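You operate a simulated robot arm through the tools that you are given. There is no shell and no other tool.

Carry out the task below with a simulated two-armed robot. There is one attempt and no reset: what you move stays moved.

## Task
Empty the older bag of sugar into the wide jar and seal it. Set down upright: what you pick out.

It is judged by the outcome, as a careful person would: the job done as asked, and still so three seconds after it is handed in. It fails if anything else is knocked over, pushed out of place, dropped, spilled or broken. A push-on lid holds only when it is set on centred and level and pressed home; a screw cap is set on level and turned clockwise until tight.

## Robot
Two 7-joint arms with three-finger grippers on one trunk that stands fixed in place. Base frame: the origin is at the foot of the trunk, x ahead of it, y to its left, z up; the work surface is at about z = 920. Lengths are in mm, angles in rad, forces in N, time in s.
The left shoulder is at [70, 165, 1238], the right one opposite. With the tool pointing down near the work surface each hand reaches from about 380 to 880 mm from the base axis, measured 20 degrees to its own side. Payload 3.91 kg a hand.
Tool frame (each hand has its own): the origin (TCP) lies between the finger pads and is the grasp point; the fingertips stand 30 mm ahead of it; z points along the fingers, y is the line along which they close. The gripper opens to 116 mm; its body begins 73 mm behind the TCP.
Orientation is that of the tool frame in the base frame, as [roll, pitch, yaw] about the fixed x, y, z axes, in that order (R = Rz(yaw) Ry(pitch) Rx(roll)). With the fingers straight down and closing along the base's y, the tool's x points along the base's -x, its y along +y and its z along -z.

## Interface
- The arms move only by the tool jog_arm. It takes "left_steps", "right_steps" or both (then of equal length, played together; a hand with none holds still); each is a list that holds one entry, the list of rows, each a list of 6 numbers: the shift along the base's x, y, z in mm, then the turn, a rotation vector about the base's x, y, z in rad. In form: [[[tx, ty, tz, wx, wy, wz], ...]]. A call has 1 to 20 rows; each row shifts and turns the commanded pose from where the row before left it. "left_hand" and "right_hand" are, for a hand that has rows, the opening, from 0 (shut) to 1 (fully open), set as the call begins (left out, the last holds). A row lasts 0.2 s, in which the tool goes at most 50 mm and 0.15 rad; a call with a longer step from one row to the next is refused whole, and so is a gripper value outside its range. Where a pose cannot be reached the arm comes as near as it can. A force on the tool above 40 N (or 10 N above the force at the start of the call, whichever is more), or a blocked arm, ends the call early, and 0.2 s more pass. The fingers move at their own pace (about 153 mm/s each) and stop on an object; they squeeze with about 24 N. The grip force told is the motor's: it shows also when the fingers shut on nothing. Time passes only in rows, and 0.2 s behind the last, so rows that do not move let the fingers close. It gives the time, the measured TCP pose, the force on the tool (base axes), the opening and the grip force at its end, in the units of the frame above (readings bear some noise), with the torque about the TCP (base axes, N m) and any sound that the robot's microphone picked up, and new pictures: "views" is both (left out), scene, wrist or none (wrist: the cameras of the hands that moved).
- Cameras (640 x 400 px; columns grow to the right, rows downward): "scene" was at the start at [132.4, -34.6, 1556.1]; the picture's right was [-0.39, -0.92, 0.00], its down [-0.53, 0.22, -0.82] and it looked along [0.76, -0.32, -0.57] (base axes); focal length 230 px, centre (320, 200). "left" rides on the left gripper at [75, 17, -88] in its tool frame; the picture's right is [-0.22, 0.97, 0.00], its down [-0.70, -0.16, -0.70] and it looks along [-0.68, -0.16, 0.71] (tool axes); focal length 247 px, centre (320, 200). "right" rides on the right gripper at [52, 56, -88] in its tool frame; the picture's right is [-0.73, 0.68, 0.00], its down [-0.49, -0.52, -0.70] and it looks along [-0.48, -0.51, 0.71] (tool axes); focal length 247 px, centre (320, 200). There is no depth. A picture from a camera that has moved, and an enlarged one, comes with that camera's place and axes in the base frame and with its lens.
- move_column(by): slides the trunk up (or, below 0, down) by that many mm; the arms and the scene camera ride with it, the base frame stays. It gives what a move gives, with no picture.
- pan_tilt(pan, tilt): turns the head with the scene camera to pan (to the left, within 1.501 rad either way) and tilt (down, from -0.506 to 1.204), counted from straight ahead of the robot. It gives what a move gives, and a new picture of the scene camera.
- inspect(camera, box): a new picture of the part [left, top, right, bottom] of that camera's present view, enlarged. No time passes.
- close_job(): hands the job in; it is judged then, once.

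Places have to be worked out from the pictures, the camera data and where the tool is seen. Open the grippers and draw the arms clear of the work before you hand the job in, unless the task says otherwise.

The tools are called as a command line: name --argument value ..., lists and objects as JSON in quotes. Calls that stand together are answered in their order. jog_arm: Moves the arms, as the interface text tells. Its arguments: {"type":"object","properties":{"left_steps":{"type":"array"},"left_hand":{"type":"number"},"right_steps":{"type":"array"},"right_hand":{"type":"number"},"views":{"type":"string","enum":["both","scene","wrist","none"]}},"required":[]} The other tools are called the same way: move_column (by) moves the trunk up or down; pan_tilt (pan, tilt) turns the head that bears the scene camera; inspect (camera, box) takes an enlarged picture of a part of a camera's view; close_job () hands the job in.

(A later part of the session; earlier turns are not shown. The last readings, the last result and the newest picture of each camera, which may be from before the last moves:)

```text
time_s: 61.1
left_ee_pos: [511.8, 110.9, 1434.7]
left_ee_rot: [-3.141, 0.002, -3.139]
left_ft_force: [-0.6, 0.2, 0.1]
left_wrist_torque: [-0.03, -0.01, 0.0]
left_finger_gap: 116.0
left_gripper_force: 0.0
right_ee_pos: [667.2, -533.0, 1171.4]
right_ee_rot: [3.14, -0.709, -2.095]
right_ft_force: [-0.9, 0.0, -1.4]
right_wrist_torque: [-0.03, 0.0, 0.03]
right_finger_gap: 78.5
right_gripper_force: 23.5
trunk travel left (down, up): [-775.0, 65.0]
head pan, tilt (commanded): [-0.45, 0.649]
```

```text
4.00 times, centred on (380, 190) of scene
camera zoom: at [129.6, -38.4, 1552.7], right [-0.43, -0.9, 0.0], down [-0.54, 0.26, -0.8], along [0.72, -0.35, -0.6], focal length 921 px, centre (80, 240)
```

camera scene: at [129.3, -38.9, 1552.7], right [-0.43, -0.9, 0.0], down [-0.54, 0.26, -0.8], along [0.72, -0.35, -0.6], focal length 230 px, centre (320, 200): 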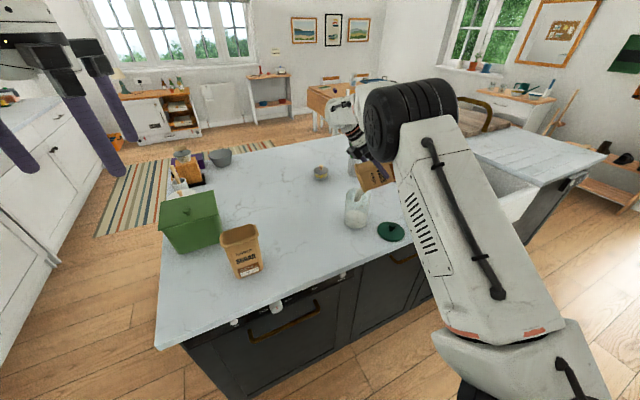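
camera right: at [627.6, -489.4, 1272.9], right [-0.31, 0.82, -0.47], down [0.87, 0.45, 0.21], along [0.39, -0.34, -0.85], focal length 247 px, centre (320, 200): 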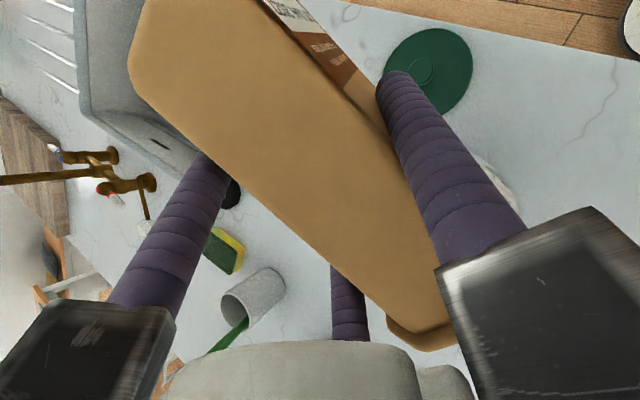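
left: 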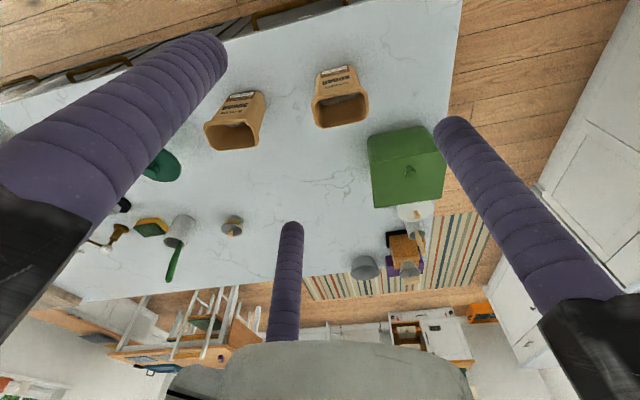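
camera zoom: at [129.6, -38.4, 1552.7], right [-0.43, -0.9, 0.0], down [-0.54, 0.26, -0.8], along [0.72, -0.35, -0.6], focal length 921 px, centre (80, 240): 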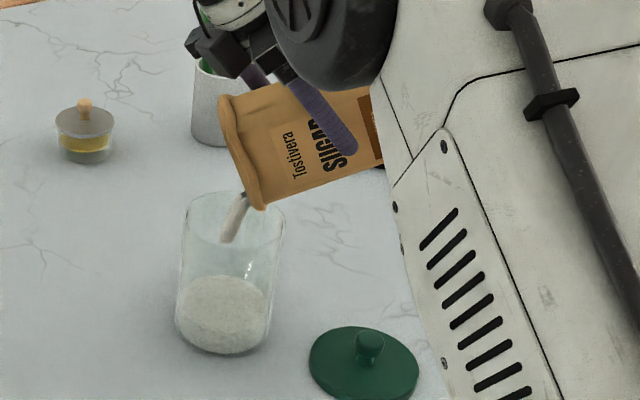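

Jar filling steadily with no spill visible. Next increment of tilt to ~126°.

jog_arm --right_steps '[[[2.2, 3.85, 2.2, -0.0433, 0.025, 0], [0, 0, 0, 0, 0, 0], [2.2, 3.85, 2.2, -0.0433, 0.025, 0], [0, 0, 0, 0, 0, 0], [2.3, 4.0, 1.75, -0.0433, 0.025, 0], [0, 0, 0, 0, 0, 0], [2.3, 4.0, 1.75, -0.0433, 0.025, 0], [0, 0, 0, 0, 0, 0], [0, 0, 0, 0, 0, 0]]]' --right_hand 0.0

inspect --camera "scene" --box '[330, 140, 430, 240]'

```text
time_s: 63.1
left_ee_pos: [512.0, 110.0, 1434.0]
left_ee_rot: [3.14, 0.004, -3.139]
left_ft_force: [0.7, 0.3, 0.3]
left_wrist_torque: [0.05, -0.01, -0.03]
left_finger_gap: 115.8
left_gripper_force: 0.1
right_ee_pos: [675.5, -515.4, 1179.4]
right_ee_rot: [3.14, -0.907, -2.094]
right_ft_force: [-1.0, 0.2, -0.4]
right_wrist_torque: [-0.01, 0.0, 0.0]
right_finger_gap: 78.3
right_gripper_force: 24.2
trunk travel left (down, up): [-775.0, 65.0]
head pan, tilt (commanded): [-0.45, 0.649]
camera scene: at [129.2, -38.6, 1552.8], right [-0.43, -0.9, 0.0], down [-0.54, 0.26, -0.8], along [0.72, -0.35, -0.6], focal length 230 px, centre (320, 200)
camera right: at [646.3, -456.2, 1275.3], right [-0.36, 0.73, -0.58], down [0.88, 0.47, 0.05], along [0.31, -0.49, -0.82], focal length 247 px, centre (320, 200)
```

scene: 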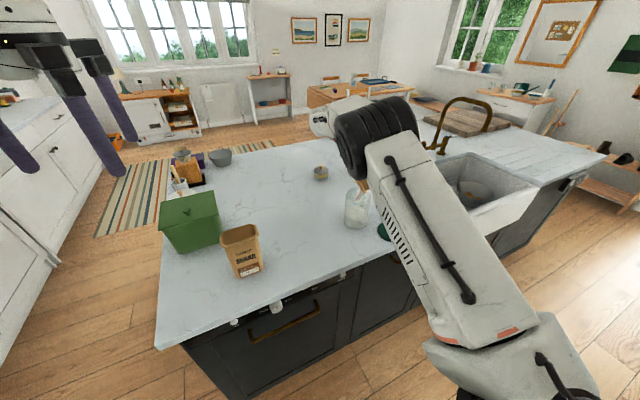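
right: 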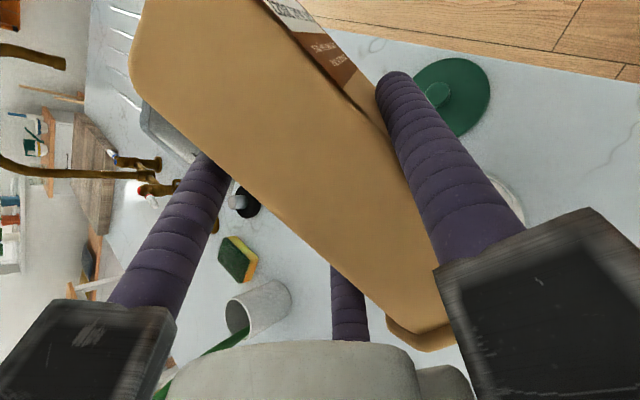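

```text
4.00 times, centred on (380, 190) of scene
camera zoom: at [129.2, -38.6, 1552.8], right [-0.43, -0.9, 0.0], down [-0.54, 0.26, -0.8], along [0.72, -0.35, -0.6], focal length 921 px, centre (80, 240)
```

zoom: 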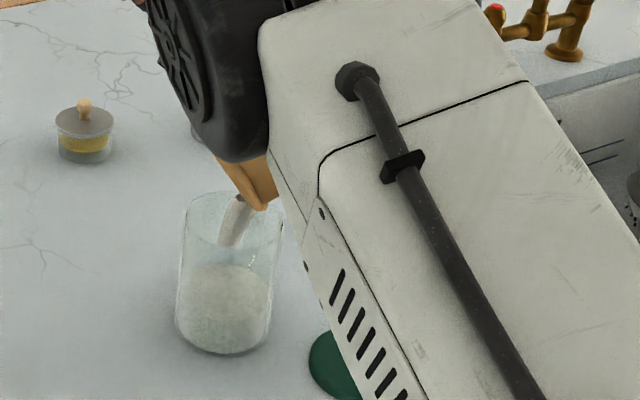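

The elbow now hides part of the scene but the stream is still centred in the jar. I'll let it run, then tilt further.

jog_arm --right_steps '[[[0, 0, 0, 0, 0, 0], [0, 0, 0, 0, 0, 0], [0, 0, 0, 0, 0, 0], [0, 0, 0, 0, 0, 0], [0, 0, 0, 0, 0, 0], [0, 0, 0, 0, 0, 0]]]' --right_hand 0.0 --views "none"

inspect --camera "scene" --box '[330, 160, 410, 240]'

```text
time_s: 64.5
left_ee_pos: [512.7, 109.6, 1434.8]
left_ee_rot: [-3.141, -0.001, -3.14]
left_ft_force: [0.8, -0.6, 0.1]
left_wrist_torque: [-0.03, 0.05, -0.03]
left_finger_gap: 116.1
left_gripper_force: 0.1
right_ee_pos: [675.0, -515.2, 1178.6]
right_ee_rot: [3.14, -0.908, -2.094]
right_ft_force: [-0.4, -0.2, -0.4]
right_wrist_torque: [0.01, -0.03, 0.0]
right_finger_gap: 77.8
right_gripper_force: 24.2
trunk travel left (down, up): [-775.0, 65.0]
head pan, tilt (commanded): [-0.45, 0.649]
```

```text
5.00 times, centred on (370, 200) of scene
camera zoom: at [129.5, -38.3, 1552.7], right [-0.43, -0.9, 0.0], down [-0.54, 0.26, -0.8], along [0.72, -0.35, -0.6], focal length 1151 px, centre (70, 200)
```

zoom: 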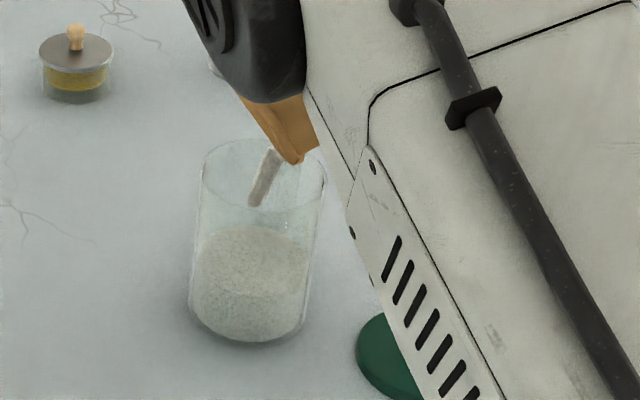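

Flow is thinning; tilt on to ~137°.

jog_arm --right_steps '[[[2.4, 4.16, 1.25, -0.0433, 0.025, 0], [0, 0, 0, 0, 0, 0], [2.4, 4.16, 1.25, -0.0433, 0.025, 0], [0, 0, 0, 0, 0, 0], [2.5, 4.3, 0.8, -0.0433, 0.025, 0], [0, 0, 0, 0, 0, 0], [2.5, 4.3, 0.8, -0.0433, 0.025, 0], [0, 0, 0, 0, 0, 0], [0, 0, 0, 0, 0, 0]]]' --right_hand 0.0

inspect --camera "scene" --box '[330, 160, 410, 240]'

```text
time_s: 66.5
left_ee_pos: [511.4, 111.0, 1433.8]
left_ee_rot: [-3.141, 0.001, 3.141]
left_ft_force: [0.0, -0.4, 0.3]
left_wrist_torque: [0.0, 0.0, -0.01]
left_finger_gap: 116.1
left_gripper_force: 0.1
right_ee_pos: [685.6, -499.0, 1183.9]
right_ee_rot: [3.139, -1.109, -2.096]
right_ft_force: [0.0, -0.2, -0.9]
right_wrist_torque: [0.01, -0.01, 0.0]
right_finger_gap: 77.6
right_gripper_force: 24.7
trunk travel left (down, up): [-775.0, 65.0]
head pan, tilt (commanded): [-0.45, 0.649]
camera scene: at [129.1, -38.5, 1552.8], right [-0.43, -0.9, 0.0], down [-0.54, 0.26, -0.8], along [0.72, -0.35, -0.6], focal length 230 px, centre (320, 200)
camera right: at [665.2, -423.5, 1270.1], right [-0.43, 0.62, -0.65], down [0.87, 0.47, -0.12], along [0.23, -0.63, -0.75], focal length 247 px, centre (320, 200)
```

scene: 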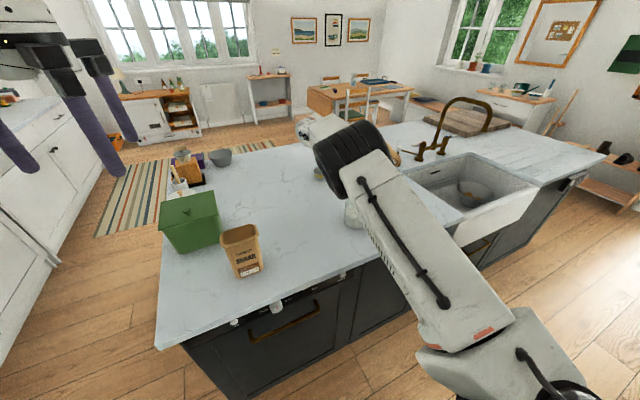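
right: 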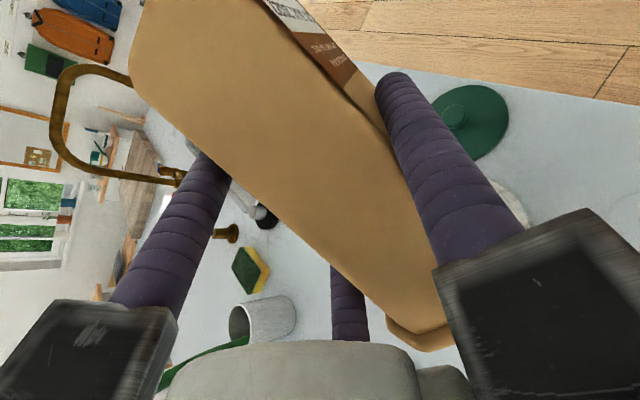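

```text
5.00 times, centred on (370, 200) of scene
camera zoom: at [129.1, -38.5, 1552.8], right [-0.43, -0.9, 0.0], down [-0.54, 0.26, -0.8], along [0.72, -0.35, -0.6], focal length 1151 px, centre (70, 200)
```

zoom: 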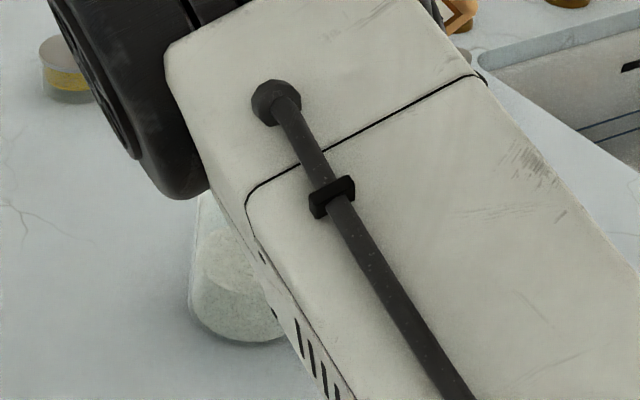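

The arm now blocks the head camera, so I'll turn the left hand (idle, clear) toward the jar to use its camera, while the sugar keeps running out.

jog_arm --left_steps '[[[0, 0, 0, 0, 0, -0.13], [0, 0, 0, 0, 0, -0.13], [0, 0, 0, 0, 0, -0.13], [0, 0, 0, 0, 0, -0.13], [0, 0, 0, 0, 0, -0.13], [0, 0, 0, 0, 0, -0.13], [0, 0, 0, 0, 0, -0.13], [0, 0, 0, 0, 0, 0]]]' --left_hand 1.0 --views "wrist"

```text
time_s: 68.3
left_ee_pos: [511.3, 109.9, 1433.8]
left_ee_rot: [-3.14, 0.003, 2.229]
left_ft_force: [0.1, 0.2, -0.1]
left_wrist_torque: [0.02, 0.0, 0.04]
left_finger_gap: 115.8
left_gripper_force: 0.1
right_ee_pos: [686.6, -498.9, 1183.5]
right_ee_rot: [3.139, -1.108, -2.092]
right_ft_force: [0.4, -0.4, -0.4]
right_wrist_torque: [-0.04, 0.0, 0.03]
right_finger_gap: 77.6
right_gripper_force: 24.3
trunk travel left (down, up): [-775.0, 65.0]
head pan, tilt (commanded): [-0.45, 0.649]
camera left: at [480.2, 180.5, 1523.4], right [0.91, 0.42, 0.0], down [0.3, -0.65, 0.7], along [0.29, -0.64, -0.71], focal length 247 px, centre (320, 200)
```

left: 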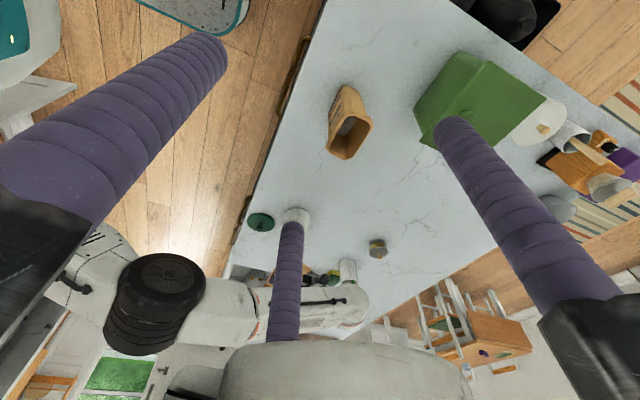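

The jar is just behind one finger in the left view; I'll turn the left hand back slightly to expose it.

jog_arm --left_steps '[[[0, 0, 0, 0, 0, -0.12], [0, 0, 0, 0, 0, -0.12], [0, 0, 0, 0, 0, 0]]]' --left_hand 1.0 --views "wrist"

inspect --camera "left" --box '[200, 180, 400, 310]'

```text
time_s: 69.1
left_ee_pos: [511.3, 109.1, 1434.8]
left_ee_rot: [-3.141, 0.002, 1.991]
left_ft_force: [-0.2, 0.6, 0.0]
left_wrist_torque: [-0.01, 0.01, 0.05]
left_finger_gap: 116.0
left_gripper_force: 0.1
right_ee_pos: [684.7, -498.1, 1183.6]
right_ee_rot: [-3.141, -1.109, -2.093]
right_ft_force: [-0.4, 0.2, 0.1]
right_wrist_torque: [0.01, -0.02, 0.01]
right_finger_gap: 77.6
right_gripper_force: 23.7
trunk travel left (down, up): [-775.0, 65.0]
head pan, tilt (commanded): [-0.45, 0.649]
camera left: at [497.6, 186.2, 1523.5], right [0.98, 0.19, 0.0], down [0.14, -0.7, 0.7], along [0.14, -0.69, -0.71], focal length 247 px, centre (320, 200)
```

left: 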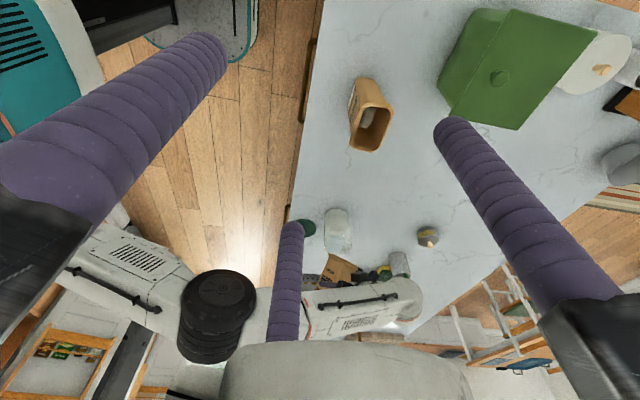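

```text
3.08 times, centred on (300, 245) of left
camera zoom: at [497.6, 186.2, 1523.5], right [0.98, 0.19, 0.0], down [0.14, -0.7, 0.7], along [0.14, -0.69, -0.71], focal length 760 px, centre (382, 62)
```

zoom: 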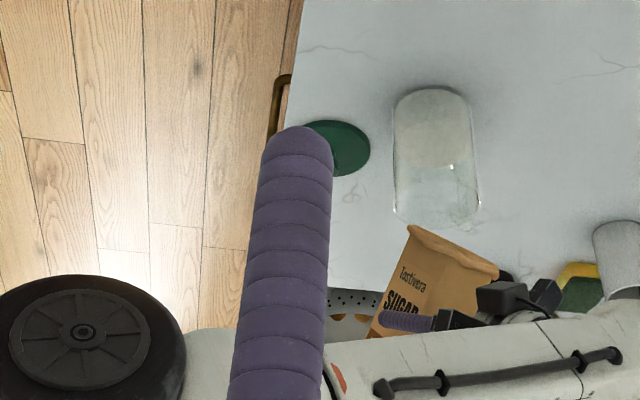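

The left camera gives a clear side view: bag over the jar, no stray sugar visible. Zooming in for detail.

inspect --camera "left" --box '[310, 200, 370, 280]'

```text
5.00 times, centred on (340, 240) of left
camera zoom: at [497.6, 186.2, 1523.5], right [0.98, 0.19, 0.0], down [0.14, -0.7, 0.7], along [0.14, -0.69, -0.71], focal length 1235 px, centre (220, 0)
```

zoom: 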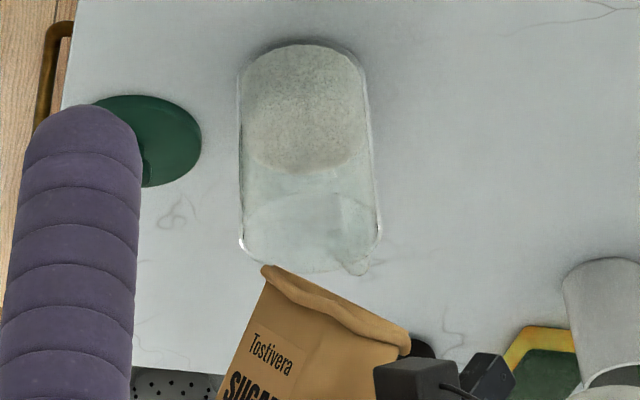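

Stream has stopped and the hand feels almost no weight. To be sure, I'll tilt to ~150° and hold a moment.

jog_arm --right_steps '[[[2.48, 4.29, 0.3, -0.0433, 0.025, 0], [2.48, 4.29, 0.3, -0.0433, 0.025, 0], [2.48, 4.29, 0, -0.0433, 0.025, 0], [2.48, 4.29, 0, -0.0433, 0.025, 0], [0, 0, 0, 0, 0, 0], [0, 0, 0, 0, 0, 0], [0, 0, 0, 0, 0, 0], [0, 0, 0, 0, 0, 0]]]' --right_hand 0.0 --views "wrist"

inspect --camera "left" --box '[300, 190, 380, 280]'

```text
time_s: 70.9
left_ee_pos: [511.6, 110.3, 1435.3]
left_ee_rot: [-3.141, 0.002, 1.993]
left_ft_force: [0.4, -0.3, -0.5]
left_wrist_torque: [-0.01, 0.0, 0.03]
left_finger_gap: 116.1
left_gripper_force: 0.1
right_ee_pos: [696.7, -482.5, 1184.9]
right_ee_rot: [3.14, -1.308, -2.095]
right_ft_force: [0.1, -0.5, -0.4]
right_wrist_torque: [-0.02, 0.0, 0.0]
right_finger_gap: 77.8
right_gripper_force: 23.6
trunk travel left (down, up): [-775.0, 65.0]
head pan, tilt (commanded): [-0.45, 0.649]
camera right: at [683.7, -392.6, 1257.8], right [-0.49, 0.51, -0.71], down [0.85, 0.43, -0.29], along [0.16, -0.75, -0.65], focal length 247 px, centre (320, 200)
```

right: 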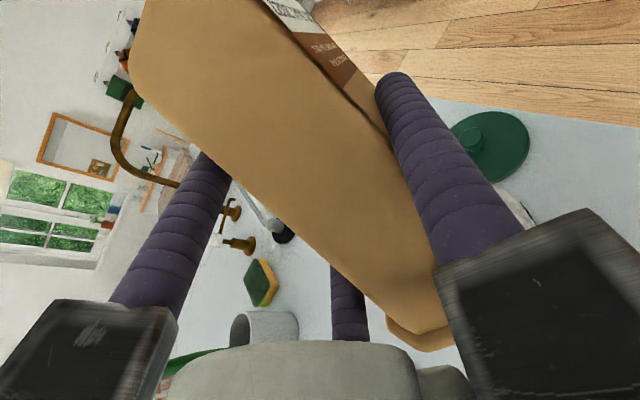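

```text
4.44 times, centred on (340, 235) of left
camera zoom: at [497.4, 186.2, 1523.5], right [0.98, 0.19, 0.0], down [0.14, -0.7, 0.7], along [0.14, -0.69, -0.71], focal length 1098 px, centre (231, 44)
```

zoom: 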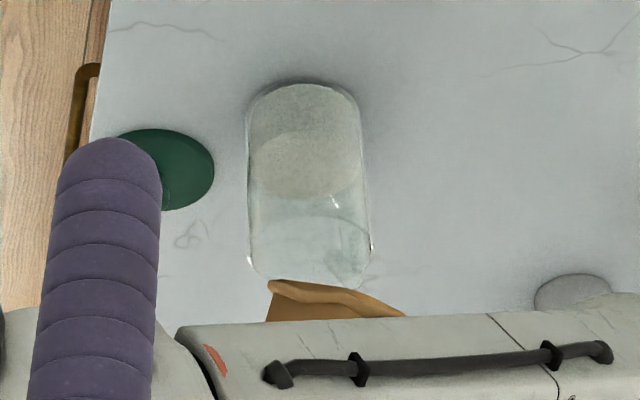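

No more flow. A gentle rocking to shake out any remainder.

jog_arm --right_steps '[[[0, 0, 0, 0.06, -0.035, 0], [0, 0, 0, -0.06, 0.035, 0], [0, 0, 0, 0.06, -0.035, 0], [0, 0, 0, -0.06, 0.035, 0], [0, 0, 0, 0.06, -0.035, 0], [0, 0, 0, -0.06, 0.035, 0], [0, 0, 0, 0, 0, 0], [0, 0, 0, 0, 0, 0], [0, 0, 0, 0, 0, 0]]]' --right_hand 0.0 --views "none"

inspect --camera "left" --box '[300, 190, 380, 280]'

```text
time_s: 72.9
left_ee_pos: [511.3, 110.5, 1434.7]
left_ee_rot: [-3.141, 0.004, 1.994]
left_ft_force: [0.0, 0.9, 0.3]
left_wrist_torque: [0.0, -0.03, 0.02]
left_finger_gap: 116.1
left_gripper_force: 0.1
right_ee_pos: [697.0, -481.5, 1183.6]
right_ee_rot: [3.139, -1.309, -2.093]
right_ft_force: [0.0, 0.0, 0.0]
right_wrist_torque: [-0.01, -0.01, 0.01]
right_finger_gap: 77.6
right_gripper_force: 23.9
trunk travel left (down, up): [-775.0, 65.0]
head pan, tilt (commanded): [-0.45, 0.649]
```

```text
4.44 times, centred on (340, 235) of left
camera zoom: at [497.8, 186.3, 1523.3], right [0.98, 0.19, 0.0], down [0.14, -0.7, 0.7], along [0.14, -0.69, -0.71], focal length 1098 px, centre (231, 44)
```

zoom: 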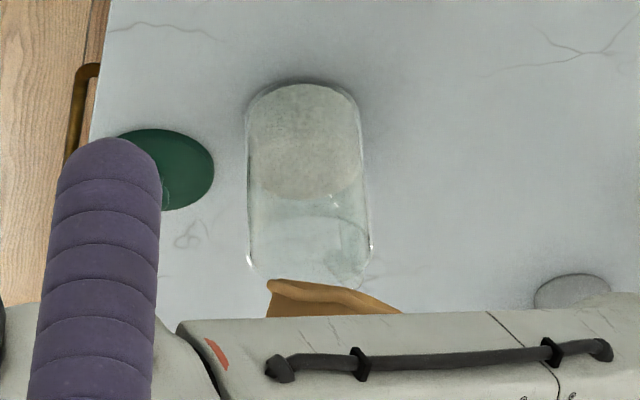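

The bag is empty (0 N) and the jar holds the sugar. I'll reverse the motion: lift 25 mm, then untilt while backing away from the jar.

jog_arm --right_steps '[[[0, 0, 25, 0, 0, 0], [-3.4, -5.9, 0, 0.0866, -0.05, 0], [-3.4, -5.9, 0, 0.0866, -0.05, 0], [-3.4, -5.9, 0, 0.0866, -0.05, 0], [-3.4, -5.9, 0, 0.0866, -0.05, 0], [-3.4, -5.9, 0, 0.0866, -0.05, 0], [-3.4, -5.9, 0, 0.0866, -0.05, 0], [-3.4, -5.9, 0, 0.0866, -0.05, 0], [-3.4, -5.9, 0, 0.0866, -0.05, 0], [-3.4, -5.9, 0, 0.0866, -0.05, 0], [-3.4, -5.9, 0, 0.0866, -0.05, 0], [-3.4, -5.9, 0, 0.0866, -0.05, 0], [-3.4, -5.9, 0, 0.0866, -0.05, 0], [-3.4, -5.9, 0, 0.0866, -0.05, 0], [-3.4, -5.9, 0, 0.0866, -0.05, 0], [-3.4, -5.9, 0, 0.0866, -0.05, 0], [-3.4, -5.9, 0, 0.0866, -0.05, 0], [0, 0, 0, 0, 0, 0]]]' --right_hand 0.0

inspect --camera "scene" --box '[330, 100, 470, 250]'

```text
time_s: 76.7
left_ee_pos: [511.4, 111.6, 1434.8]
left_ee_rot: [-3.142, 0.001, 1.992]
left_ft_force: [-0.2, 0.4, -1.3]
left_wrist_torque: [0.0, -0.02, -0.03]
left_finger_gap: 116.0
left_gripper_force: 0.0
right_ee_pos: [640.6, -575.9, 1209.8]
right_ee_rot: [3.14, 0.29, -2.093]
right_ft_force: [0.3, 0.0, -0.7]
right_wrist_torque: [-0.02, 0.02, 0.02]
right_finger_gap: 77.8
right_gripper_force: 24.0
trunk travel left (down, up): [-775.0, 65.0]
head pan, tilt (commanded): [-0.45, 0.649]
camera scene: at [129.8, -37.6, 1552.7], right [-0.43, -0.9, 0.0], down [-0.54, 0.26, -0.8], along [0.72, -0.35, -0.6], focal length 230 px, centre (320, 200)
camera right: at [555.7, -613.5, 1279.4], right [-0.24, 0.95, 0.21], down [0.59, -0.03, 0.81], along [0.77, 0.32, -0.55], focal length 247 px, centre (320, 200)
```

scene: 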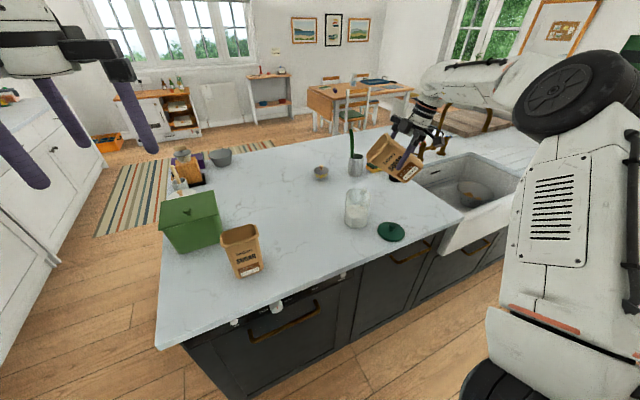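
right: 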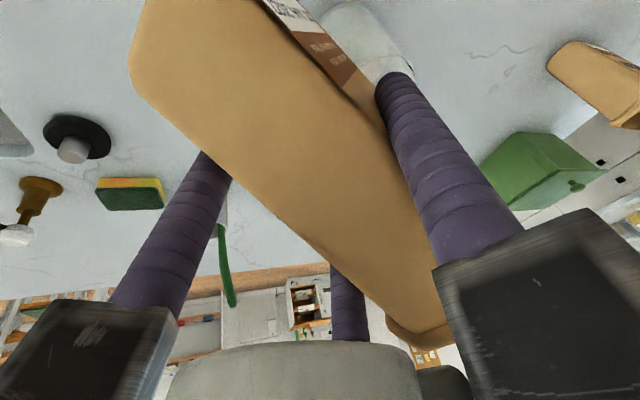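

```text
2.67 times, centred on (400, 175) of scene
camera zoom: at [129.8, -37.6, 1552.7], right [-0.43, -0.9, 0.0], down [-0.54, 0.26, -0.8], along [0.72, -0.35, -0.6], focal length 614 px, centre (107, 267)
```

zoom: 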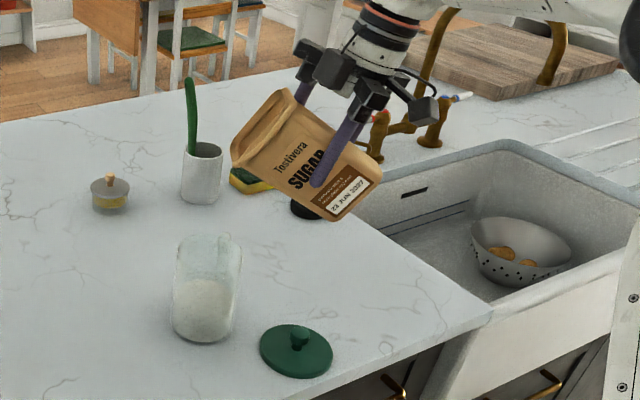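

Jar is clean and upright, no spill. Carry the empty bag back, untilting further on the way.

jog_arm --right_steps '[[[-5.2, 28, -1, 0.0541, -0.0313, 0], [-5.2, 28, -1, 0.0541, -0.0313, 0], [-5.2, 28, -1, 0.0541, -0.0313, 0], [-5.2, 28, -1, 0.0541, -0.0313, 0], [-5.2, 28, -1, 0.0541, -0.0313, 0], [-5.2, 28, -1, 0.0541, -0.0313, 0], [-5.2, 28, -1, 0.0541, -0.0313, 0], [-5.2, 28, -1, 0.0541, -0.0313, 0], [0, 0, 0, 0.0866, -0.05, 0], [0, 0, 0, 0.0866, -0.05, 0], [0, 0, 0, 0.0866, -0.05, 0], [0, 0, 0, 0.0866, -0.05, 0], [0, 0, 0, 0.0866, -0.05, 0], [0, 0, 0, 0, 0, 0]]]' --right_hand 0.0 --views "scene"

```text
time_s: 79.7
left_ee_pos: [511.9, 110.1, 1436.1]
left_ee_rot: [-3.14, 0.001, 1.994]
left_ft_force: [0.2, 0.3, -0.3]
left_wrist_torque: [0.01, 0.05, -0.01]
left_finger_gap: 115.9
left_gripper_force: 0.0
right_ee_pos: [599.9, -351.1, 1202.8]
right_ee_rot: [3.139, 1.292, -2.095]
right_ft_force: [0.8, 0.5, 0.0]
right_wrist_torque: [-0.05, -0.02, -0.01]
right_finger_gap: 77.4
right_gripper_force: 24.4
trunk travel left (down, up): [-775.0, 65.0]
head pan, tilt (commanded): [-0.45, 0.649]
camera scene: at [129.3, -37.7, 1552.8], right [-0.43, -0.9, 0.0], down [-0.54, 0.26, -0.8], along [0.72, -0.35, -0.6], focal length 230 px, centre (320, 200)
```

scene: 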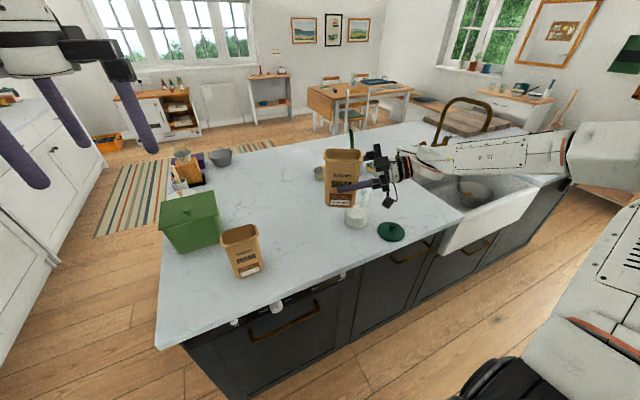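

Bag is upright again. Turn back to 45° and descend toward the earlier set-down place.

jog_arm --right_steps '[[[-0.2, 4, -27, 0, 0, -0.0437], [-0.2, 4, -27, 0, 0, -0.0437], [-0.2, 4, -27, 0, 0, -0.0437], [-0.2, 4, -27, 0, 0, -0.0437], [-0.2, 4, -27, 0, 0, -0.0437], [-0.2, 4, -27, 0, 0, -0.0437], [0, 0, -16, 0, 0, 0], [0, 0, -12, 0, 0, 0], [0, 0, 0, 0, 0, 0]]]' --right_hand 0.0

inspect --camera "scene" --box '[290, 170, 450, 290]'

inspect --camera "left" --box '[280, 60, 440, 260]'

```text
time_s: 81.7
left_ee_pos: [513.2, 107.2, 1435.1]
left_ee_rot: [3.141, 0.0, 1.993]
left_ft_force: [-0.4, -0.1, 0.2]
left_wrist_torque: [0.03, 0.01, 0.01]
left_finger_gap: 115.7
left_gripper_force: 0.2
right_ee_pos: [598.7, -329.3, 1010.1]
right_ee_rot: [3.135, 1.292, -2.361]
right_ft_force: [-0.5, -0.2, 0.0]
right_wrist_torque: [0.04, 0.01, 0.0]
right_finger_gap: 77.6
right_gripper_force: 23.9
trunk travel left (down, up): [-775.0, 65.0]
head pan, tilt (commanded): [-0.45, 0.649]
camera scene: at [129.4, -40.0, 1552.7], right [-0.43, -0.9, 0.0], down [-0.54, 0.26, -0.8], along [0.72, -0.35, -0.61], focal length 230 px, centre (320, 200)
camera right: at [488.4, -361.0, 985.1], right [-0.34, 0.62, 0.7], down [-0.01, -0.75, 0.66], along [0.94, 0.22, 0.26], focal length 247 px, centre (320, 200)
```

scene: 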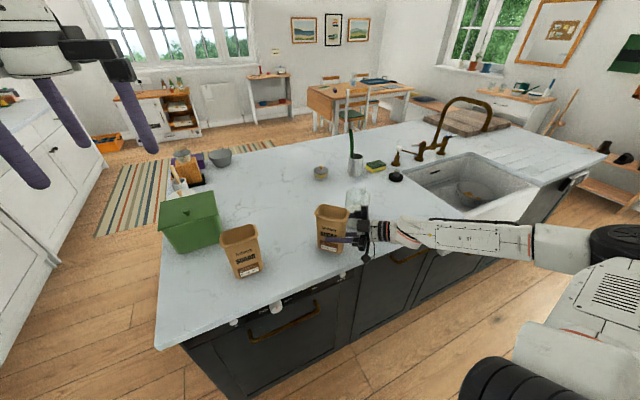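
right: 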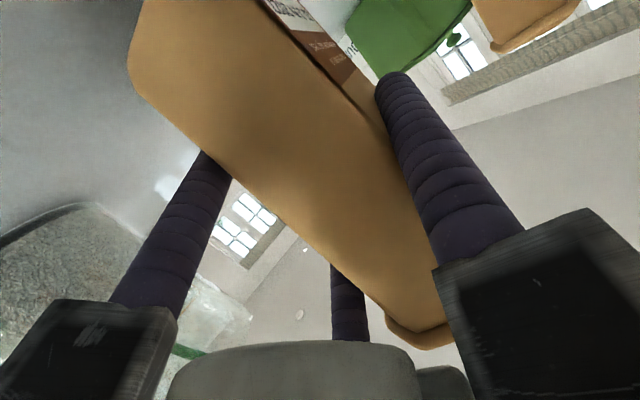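

```text
3.33 times, centred on (370, 230) of scene
camera zoom: at [129.4, -40.0, 1552.7], right [-0.43, -0.9, 0.0], down [-0.54, 0.26, -0.8], along [0.72, -0.35, -0.61], focal length 767 px, centre (153, 100)
```

zoom: 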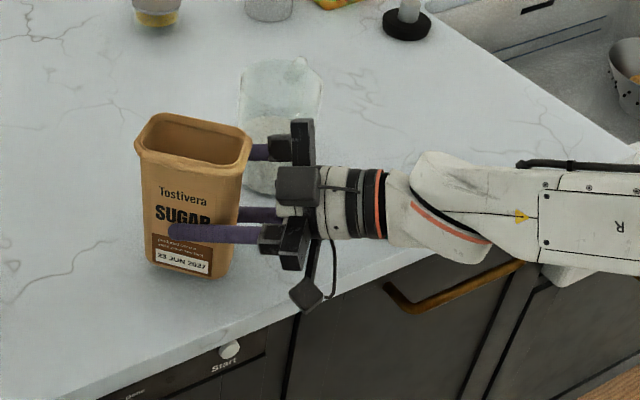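

```text
2.00 times, centred on (360, 160) of left
camera zoom: at [497.5, 184.4, 1523.7], right [0.98, 0.19, 0.0], down [0.14, -0.7, 0.7], along [0.14, -0.69, -0.71], focal length 494 px, centre (240, 280)
```

zoom: 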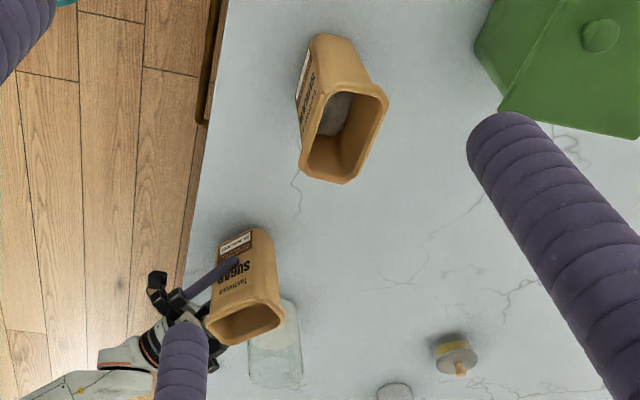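

The bag hangs level about 12 mm above the counter. Lowering in small steps until contact.

jog_arm --right_steps '[[[0, 0, -3, 0, 0, 0], [0, 0, -3, 0, 0, 0], [0, 0, -2, 0, 0, 0], [0, 0, -1.5, 0, 0, 0], [0, 0, -1, 0, 0, 0], [0, 0, 0, 0, 0, 0]]]' --right_hand 0.0 --views "none"

```text
time_s: 83.1
left_ee_pos: [510.2, 112.3, 1436.3]
left_ee_rot: [3.14, 0.002, 1.994]
left_ft_force: [-0.6, -0.6, 0.0]
left_wrist_torque: [0.0, 0.01, -0.02]
left_finger_gap: 116.2
left_gripper_force: 0.1
right_ee_pos: [598.6, -327.4, 999.5]
right_ee_rot: [3.14, 1.292, -2.356]
right_ft_force: [0.0, -0.6, -0.2]
right_wrist_torque: [-0.02, 0.0, 0.02]
right_finger_gap: 77.5
right_gripper_force: 23.7
trunk travel left (down, up): [-775.0, 65.0]
head pan, tilt (commanded): [-0.45, 0.649]
```

Not yet in contact; another 2 mm in half-millimetre-scale steps.

jog_arm --right_steps '[[[0, 0, -0.8, 0, 0, 0], [0, 0, -0.8, 0, 0, 0], [0, 0, 0, 0, 0, 0]]]' --right_hand 0.0 --views "none"

```text
time_s: 83.9
left_ee_pos: [512.1, 110.2, 1435.6]
left_ee_rot: [-3.141, 0.0, 1.993]
left_ft_force: [-0.1, 0.5, 0.0]
left_wrist_torque: [0.01, 0.02, 0.0]
left_finger_gap: 115.9
left_gripper_force: 0.0
right_ee_pos: [598.7, -328.2, 999.6]
right_ee_rot: [3.14, 1.29, -2.355]
right_ft_force: [0.9, 0.1, 0.7]
right_wrist_torque: [0.01, 0.01, 0.01]
right_finger_gap: 77.3
right_gripper_force: 23.8
trunk travel left (down, up): [-775.0, 65.0]
head pan, tilt (commanded): [-0.45, 0.649]
```

jog_arm --right_steps '[[[0, 0, -0.7, 0, 0, 0], [0, 0, -0.7, 0, 0, 0], [0, 0, 0, 0, 0, 0]]]' --right_hand 0.0 --views "scene"

inspect --camera "scene" --box '[300, 190, 380, 270]'

```text
time_s: 84.7
left_ee_pos: [510.6, 110.1, 1436.2]
left_ee_rot: [3.141, 0.001, 1.995]
left_ft_force: [-0.6, 0.0, -0.5]
left_wrist_torque: [0.02, 0.03, 0.01]
left_finger_gap: 116.0
left_gripper_force: 0.0
right_ee_pos: [598.3, -328.6, 998.2]
right_ee_rot: [-3.14, 1.292, -2.353]
right_ft_force: [0.9, -0.5, 9.0]
right_wrist_torque: [0.02, 0.32, 0.02]
right_finger_gap: 77.8
right_gripper_force: 24.2
trunk travel left (down, up): [-775.0, 65.0]
head pan, tilt (commanded): [-0.45, 0.649]
camera scene: at [128.4, -38.0, 1552.9], right [-0.43, -0.9, 0.0], down [-0.54, 0.26, -0.8], along [0.72, -0.35, -0.6], focal length 230 px, centre (320, 200)
```

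scene: 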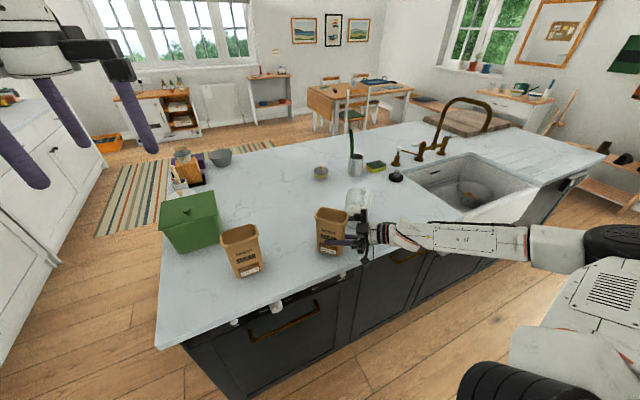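

```text
5.00 times, centred on (340, 230) of scene
camera zoom: at [128.4, -38.0, 1552.9], right [-0.43, -0.9, 0.0], down [-0.54, 0.26, -0.8], along [0.72, -0.35, -0.6], focal length 1151 px, centre (220, 50)
```

zoom: 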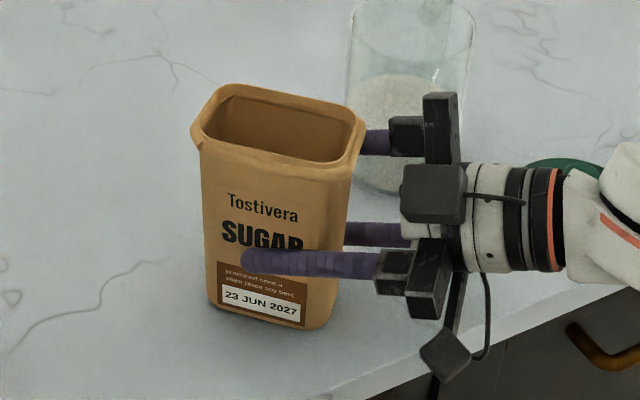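

Firm contact (9 N). I'll ease up half a millimetre and open the fingers gradually so that the light bag isn't dragged.

jog_arm --right_steps '[[[0, 0, 0.6, 0, 0, 0], [0, 0, 0, 0, 0, 0]]]' --right_hand 0.0 --views "none"

jog_arm --right_steps '[[[0, 0, 0, 0, 0, 0], [0, 0, 0, 0, 0, 0], [0, 0, 0, 0, 0, 0]]]' --right_hand 0.76 --views "none"

jog_arm --right_steps '[[[0, 0, 0, 0, 0, 0], [0, 0, 0, 0, 0, 0]]]' --right_hand 1.0

inspect --camera "scene" --box '[300, 190, 380, 270]'

inspect --camera "left" --box '[280, 100, 400, 260]'

```text
time_s: 85.3
left_ee_pos: [510.3, 110.2, 1436.2]
left_ee_rot: [-3.14, 0.001, 1.994]
left_ft_force: [0.8, 0.3, 0.9]
left_wrist_torque: [0.0, 0.03, -0.01]
left_finger_gap: 116.0
left_gripper_force: 0.0
right_ee_pos: [598.2, -328.2, 998.9]
right_ee_rot: [3.141, 1.293, -2.355]
right_ft_force: [1.1, -0.5, 9.2]
right_wrist_torque: [0.17, 0.24, -0.05]
right_finger_gap: 77.7
right_gripper_force: 24.1
trunk travel left (down, up): [-775.0, 65.0]
head pan, tilt (commanded): [-0.45, 0.649]
```

```text
time_s: 86.1
left_ee_pos: [512.5, 109.2, 1435.2]
left_ee_rot: [-3.139, -0.001, 1.992]
left_ft_force: [0.0, -0.3, 0.1]
left_wrist_torque: [0.03, 0.01, 0.0]
left_finger_gap: 116.0
left_gripper_force: 0.1
right_ee_pos: [598.2, -328.7, 998.0]
right_ee_rot: [3.136, 1.292, -2.357]
right_ft_force: [-0.8, 0.5, -0.3]
right_wrist_torque: [-0.01, -0.01, -0.02]
right_finger_gap: 88.5
right_gripper_force: 0.0
trunk travel left (down, up): [-775.0, 65.0]
head pan, tilt (commanded): [-0.45, 0.649]
```

```text
time_s: 86.7
left_ee_pos: [511.2, 110.5, 1434.4]
left_ee_rot: [3.141, 0.002, 1.992]
left_ft_force: [-0.5, 0.8, 0.5]
left_wrist_torque: [-0.03, -0.02, 0.0]
left_finger_gap: 116.2
left_gripper_force: 0.1
right_ee_pos: [597.9, -327.9, 997.7]
right_ee_rot: [3.138, 1.29, -2.359]
right_ft_force: [0.0, -0.3, -1.0]
right_wrist_torque: [0.02, -0.01, 0.01]
right_finger_gap: 116.0
right_gripper_force: 0.0
trunk travel left (down, up): [-775.0, 65.0]
head pan, tilt (commanded): [-0.45, 0.649]
camera scene: at [129.4, -38.5, 1552.7], right [-0.43, -0.9, 0.0], down [-0.54, 0.26, -0.8], along [0.72, -0.35, -0.6], focal length 230 px, centre (320, 200)
camera right: at [489.1, -359.9, 972.7], right [-0.34, 0.62, 0.7], down [-0.01, -0.75, 0.66], along [0.94, 0.22, 0.26], focal length 247 px, centre (320, 200)
```

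scene: 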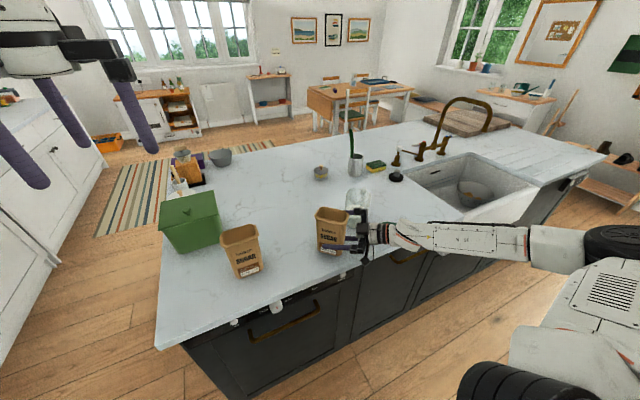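
right: 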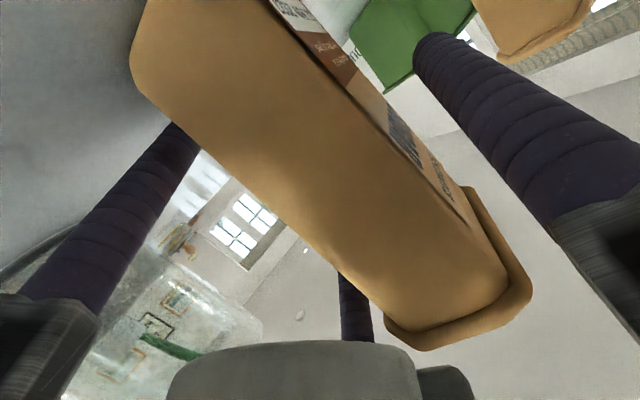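

```text
5.00 times, centred on (340, 230) of scene
camera zoom: at [129.4, -38.5, 1552.7], right [-0.43, -0.9, 0.0], down [-0.54, 0.26, -0.8], along [0.72, -0.35, -0.6], focal length 1151 px, centre (220, 50)
```

zoom: 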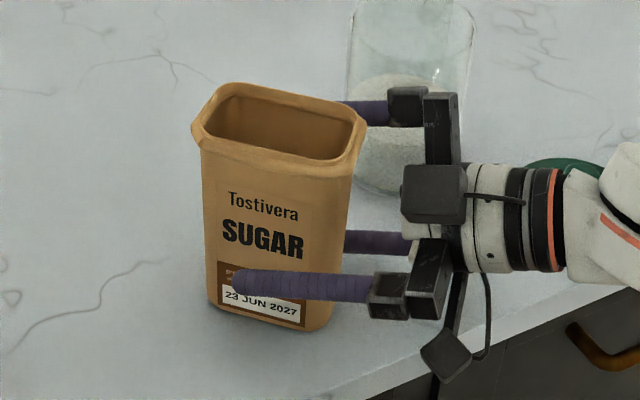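

```text
2.50 times, centred on (340, 180) of left
camera zoom: at [497.5, 186.0, 1523.5], right [0.98, 0.19, 0.0], down [0.14, -0.7, 0.7], along [0.14, -0.69, -0.71], focal length 617 px, centre (270, 250)
```

zoom: 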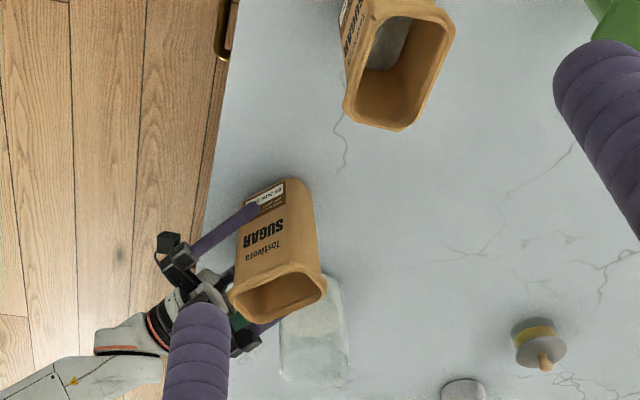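

The bag stands upright and free. I'll back the hand straight out along the approach line, then raise.

jog_arm --right_steps '[[[-6, -6, 0, 0, 0, 0], [-8, -8, 0, 0, 0, 0], [-10, -10, 0, 0, 0, 0], [-12, -12, 0, 0, 0, 0], [-12, -12, 0, 0, 0, 0], [-12, -12, 0, 0, 0, 0], [-12, -12, 0, 0, 0, 0], [-6, -6, 0, 0, 0, 0], [0, 0, 0, 0, 0, 0]]]' --right_hand 1.0 --views "none"

jog_arm --right_steps '[[[0, 0, 28, 0, 0, 0], [0, 0, 35, 0, 0, 0], [0, 0, 35, 0, 0, 0], [0, 0, 35, 0, 0, 0], [0, 0, 35, 0, 0, 0], [0, 0, 35, 0, 0, 0], [0, 0, 0, 0, 0, 0]]]' --right_hand 1.0

inspect --camera "scene" --box '[290, 170, 420, 270]'

```text
time_s: 88.7
left_ee_pos: [511.9, 109.5, 1434.4]
left_ee_rot: [-3.14, 0.0, 1.995]
left_ft_force: [0.2, -0.9, 0.1]
left_wrist_torque: [-0.01, -0.01, 0.01]
left_finger_gap: 116.0
left_gripper_force: 0.1
right_ee_pos: [520.2, -406.4, 998.1]
right_ee_rot: [3.139, 1.291, -2.357]
right_ft_force: [0.8, 0.2, 0.2]
right_wrist_torque: [-0.01, -0.02, 0.0]
right_finger_gap: 116.0
right_gripper_force: 0.1
trunk travel left (down, up): [-775.0, 65.0]
head pan, tilt (commanded): [-0.45, 0.649]
```

```text
time_s: 90.3
left_ee_pos: [512.4, 110.0, 1434.6]
left_ee_rot: [3.142, 0.0, 1.993]
left_ft_force: [-0.1, 0.4, -0.1]
left_wrist_torque: [0.02, 0.01, 0.01]
left_finger_gap: 116.3
left_gripper_force: 0.1
right_ee_pos: [520.1, -406.1, 1201.3]
right_ee_rot: [3.138, 1.293, -2.356]
right_ft_force: [0.5, 0.5, 0.3]
right_wrist_torque: [0.02, 0.01, 0.01]
right_finger_gap: 115.6
right_gripper_force: 0.0
trunk travel left (down, up): [-775.0, 65.0]
head pan, tilt (commanded): [-0.45, 0.649]
camera scene: at [129.3, -38.6, 1552.7], right [-0.43, -0.9, 0.0], down [-0.54, 0.26, -0.8], along [0.72, -0.35, -0.6], focal length 230 px, centre (320, 200)
camera right: at [410.7, -437.8, 1175.7], right [-0.34, 0.62, 0.7], down [-0.01, -0.75, 0.66], along [0.94, 0.22, 0.26], focal length 247 px, centre (320, 200)
```

scene: 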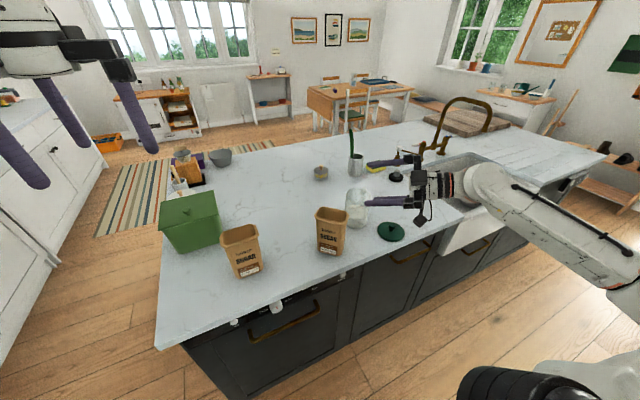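
right: 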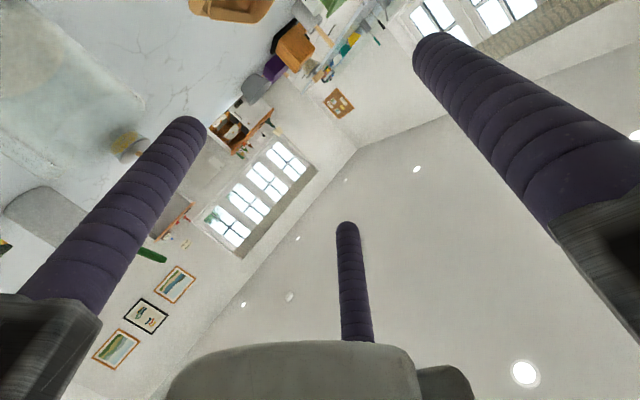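

```text
4.00 times, centred on (355, 220) of scene
camera zoom: at [129.3, -38.6, 1552.7], right [-0.43, -0.9, 0.0], down [-0.54, 0.26, -0.8], along [0.72, -0.35, -0.6], focal length 921 px, centre (180, 120)
```

zoom: 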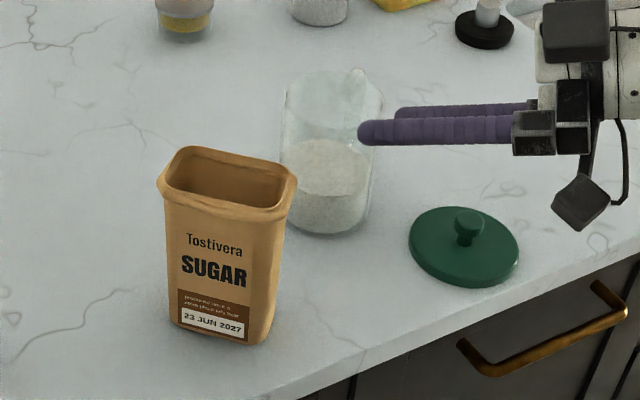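

Bag upright and empty, jar partly full. Now I turn the right hand back to pointing straight down and bring it toward the lid.

jog_arm --right_steps '[[[3, -8, 0, -0.0915, 0.091, 0], [3, -8, 0, -0.0915, 0.091, 0], [3, -8, 0, -0.0915, 0.091, 0], [3, -8, 0, -0.0915, 0.091, 0], [3, -8, 0, -0.0915, 0.091, 0], [3, -8, 0, -0.0915, 0.091, 0], [3, -8, 0, -0.0915, 0.091, 0], [3, -8, 0, -0.0915, 0.091, 0], [3, -8, 0, -0.0915, 0.091, 0], [3, -8, 0, -0.0915, 0.091, 0], [0, 0, 0, 0, 0, 0]]]' --right_hand 1.0 --views "none"

jog_arm --right_steps '[[[5, -12, 0, 0, 0, -0.131], [5, -12, 0, 0, 0, -0.131], [5, -12, 0, 0, 0, -0.131], [5, -12, 0, 0, 0, -0.131], [5, -12, 0, 0, 0, -0.131], [5, -14, 0, 0, 0, -0.131], [0, 0, 0, 0, 0, 0]]]' --right_hand 0.6

```text
time_s: 92.7
left_ee_pos: [510.5, 109.6, 1434.5]
left_ee_rot: [3.141, 0.0, 1.993]
left_ft_force: [0.1, 0.1, -0.9]
left_wrist_torque: [0.03, 0.0, 0.0]
left_finger_gap: 116.0
left_gripper_force: 0.0
right_ee_pos: [550.8, -487.9, 1201.8]
right_ee_rot: [-3.141, 0.001, -2.353]
right_ft_force: [0.2, 0.2, -0.3]
right_wrist_torque: [0.0, 0.02, 0.01]
right_finger_gap: 116.3
right_gripper_force: 0.1
trunk travel left (down, up): [-775.0, 65.0]
head pan, tilt (commanded): [-0.45, 0.649]
```

```text
time_s: 94.3
left_ee_pos: [511.3, 109.8, 1435.5]
left_ee_rot: [3.142, 0.0, 1.993]
left_ft_force: [-0.3, -0.5, 0.0]
left_wrist_torque: [0.0, -0.01, 0.04]
left_finger_gap: 115.9
left_gripper_force: 0.1
right_ee_pos: [580.9, -561.4, 1201.1]
right_ee_rot: [-3.14, 0.002, -3.14]
right_ft_force: [0.6, 0.1, -0.2]
right_wrist_torque: [0.01, 0.0, -0.02]
right_finger_gap: 69.6
right_gripper_force: 0.0
trunk travel left (down, up): [-775.0, 65.0]
head pan, tilt (commanded): [-0.45, 0.649]
camera scene: at [129.2, -38.6, 1552.7], right [-0.43, -0.9, 0.0], down [-0.54, 0.26, -0.8], along [0.72, -0.35, -0.6], focal length 230 px, centre (320, 200)
camera right: at [528.4, -505.2, 1289.6], right [0.73, 0.68, 0.0], down [0.49, -0.52, 0.7], along [0.48, -0.51, -0.71], focal length 247 px, centre (320, 200)
```

scene: 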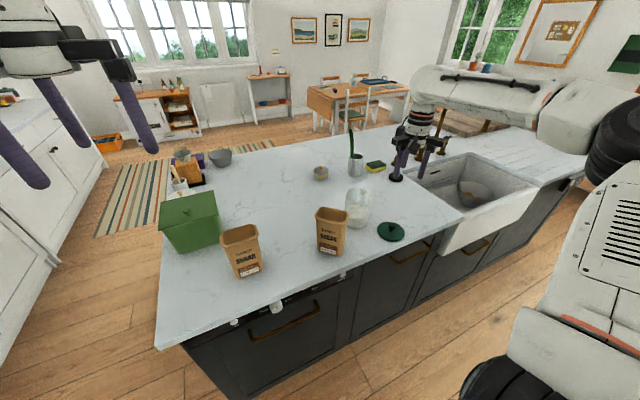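
right: 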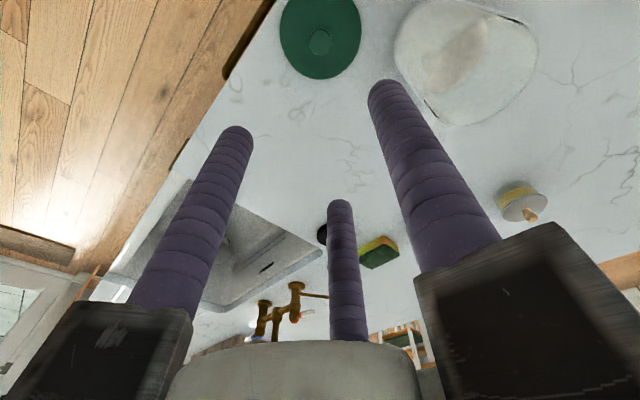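

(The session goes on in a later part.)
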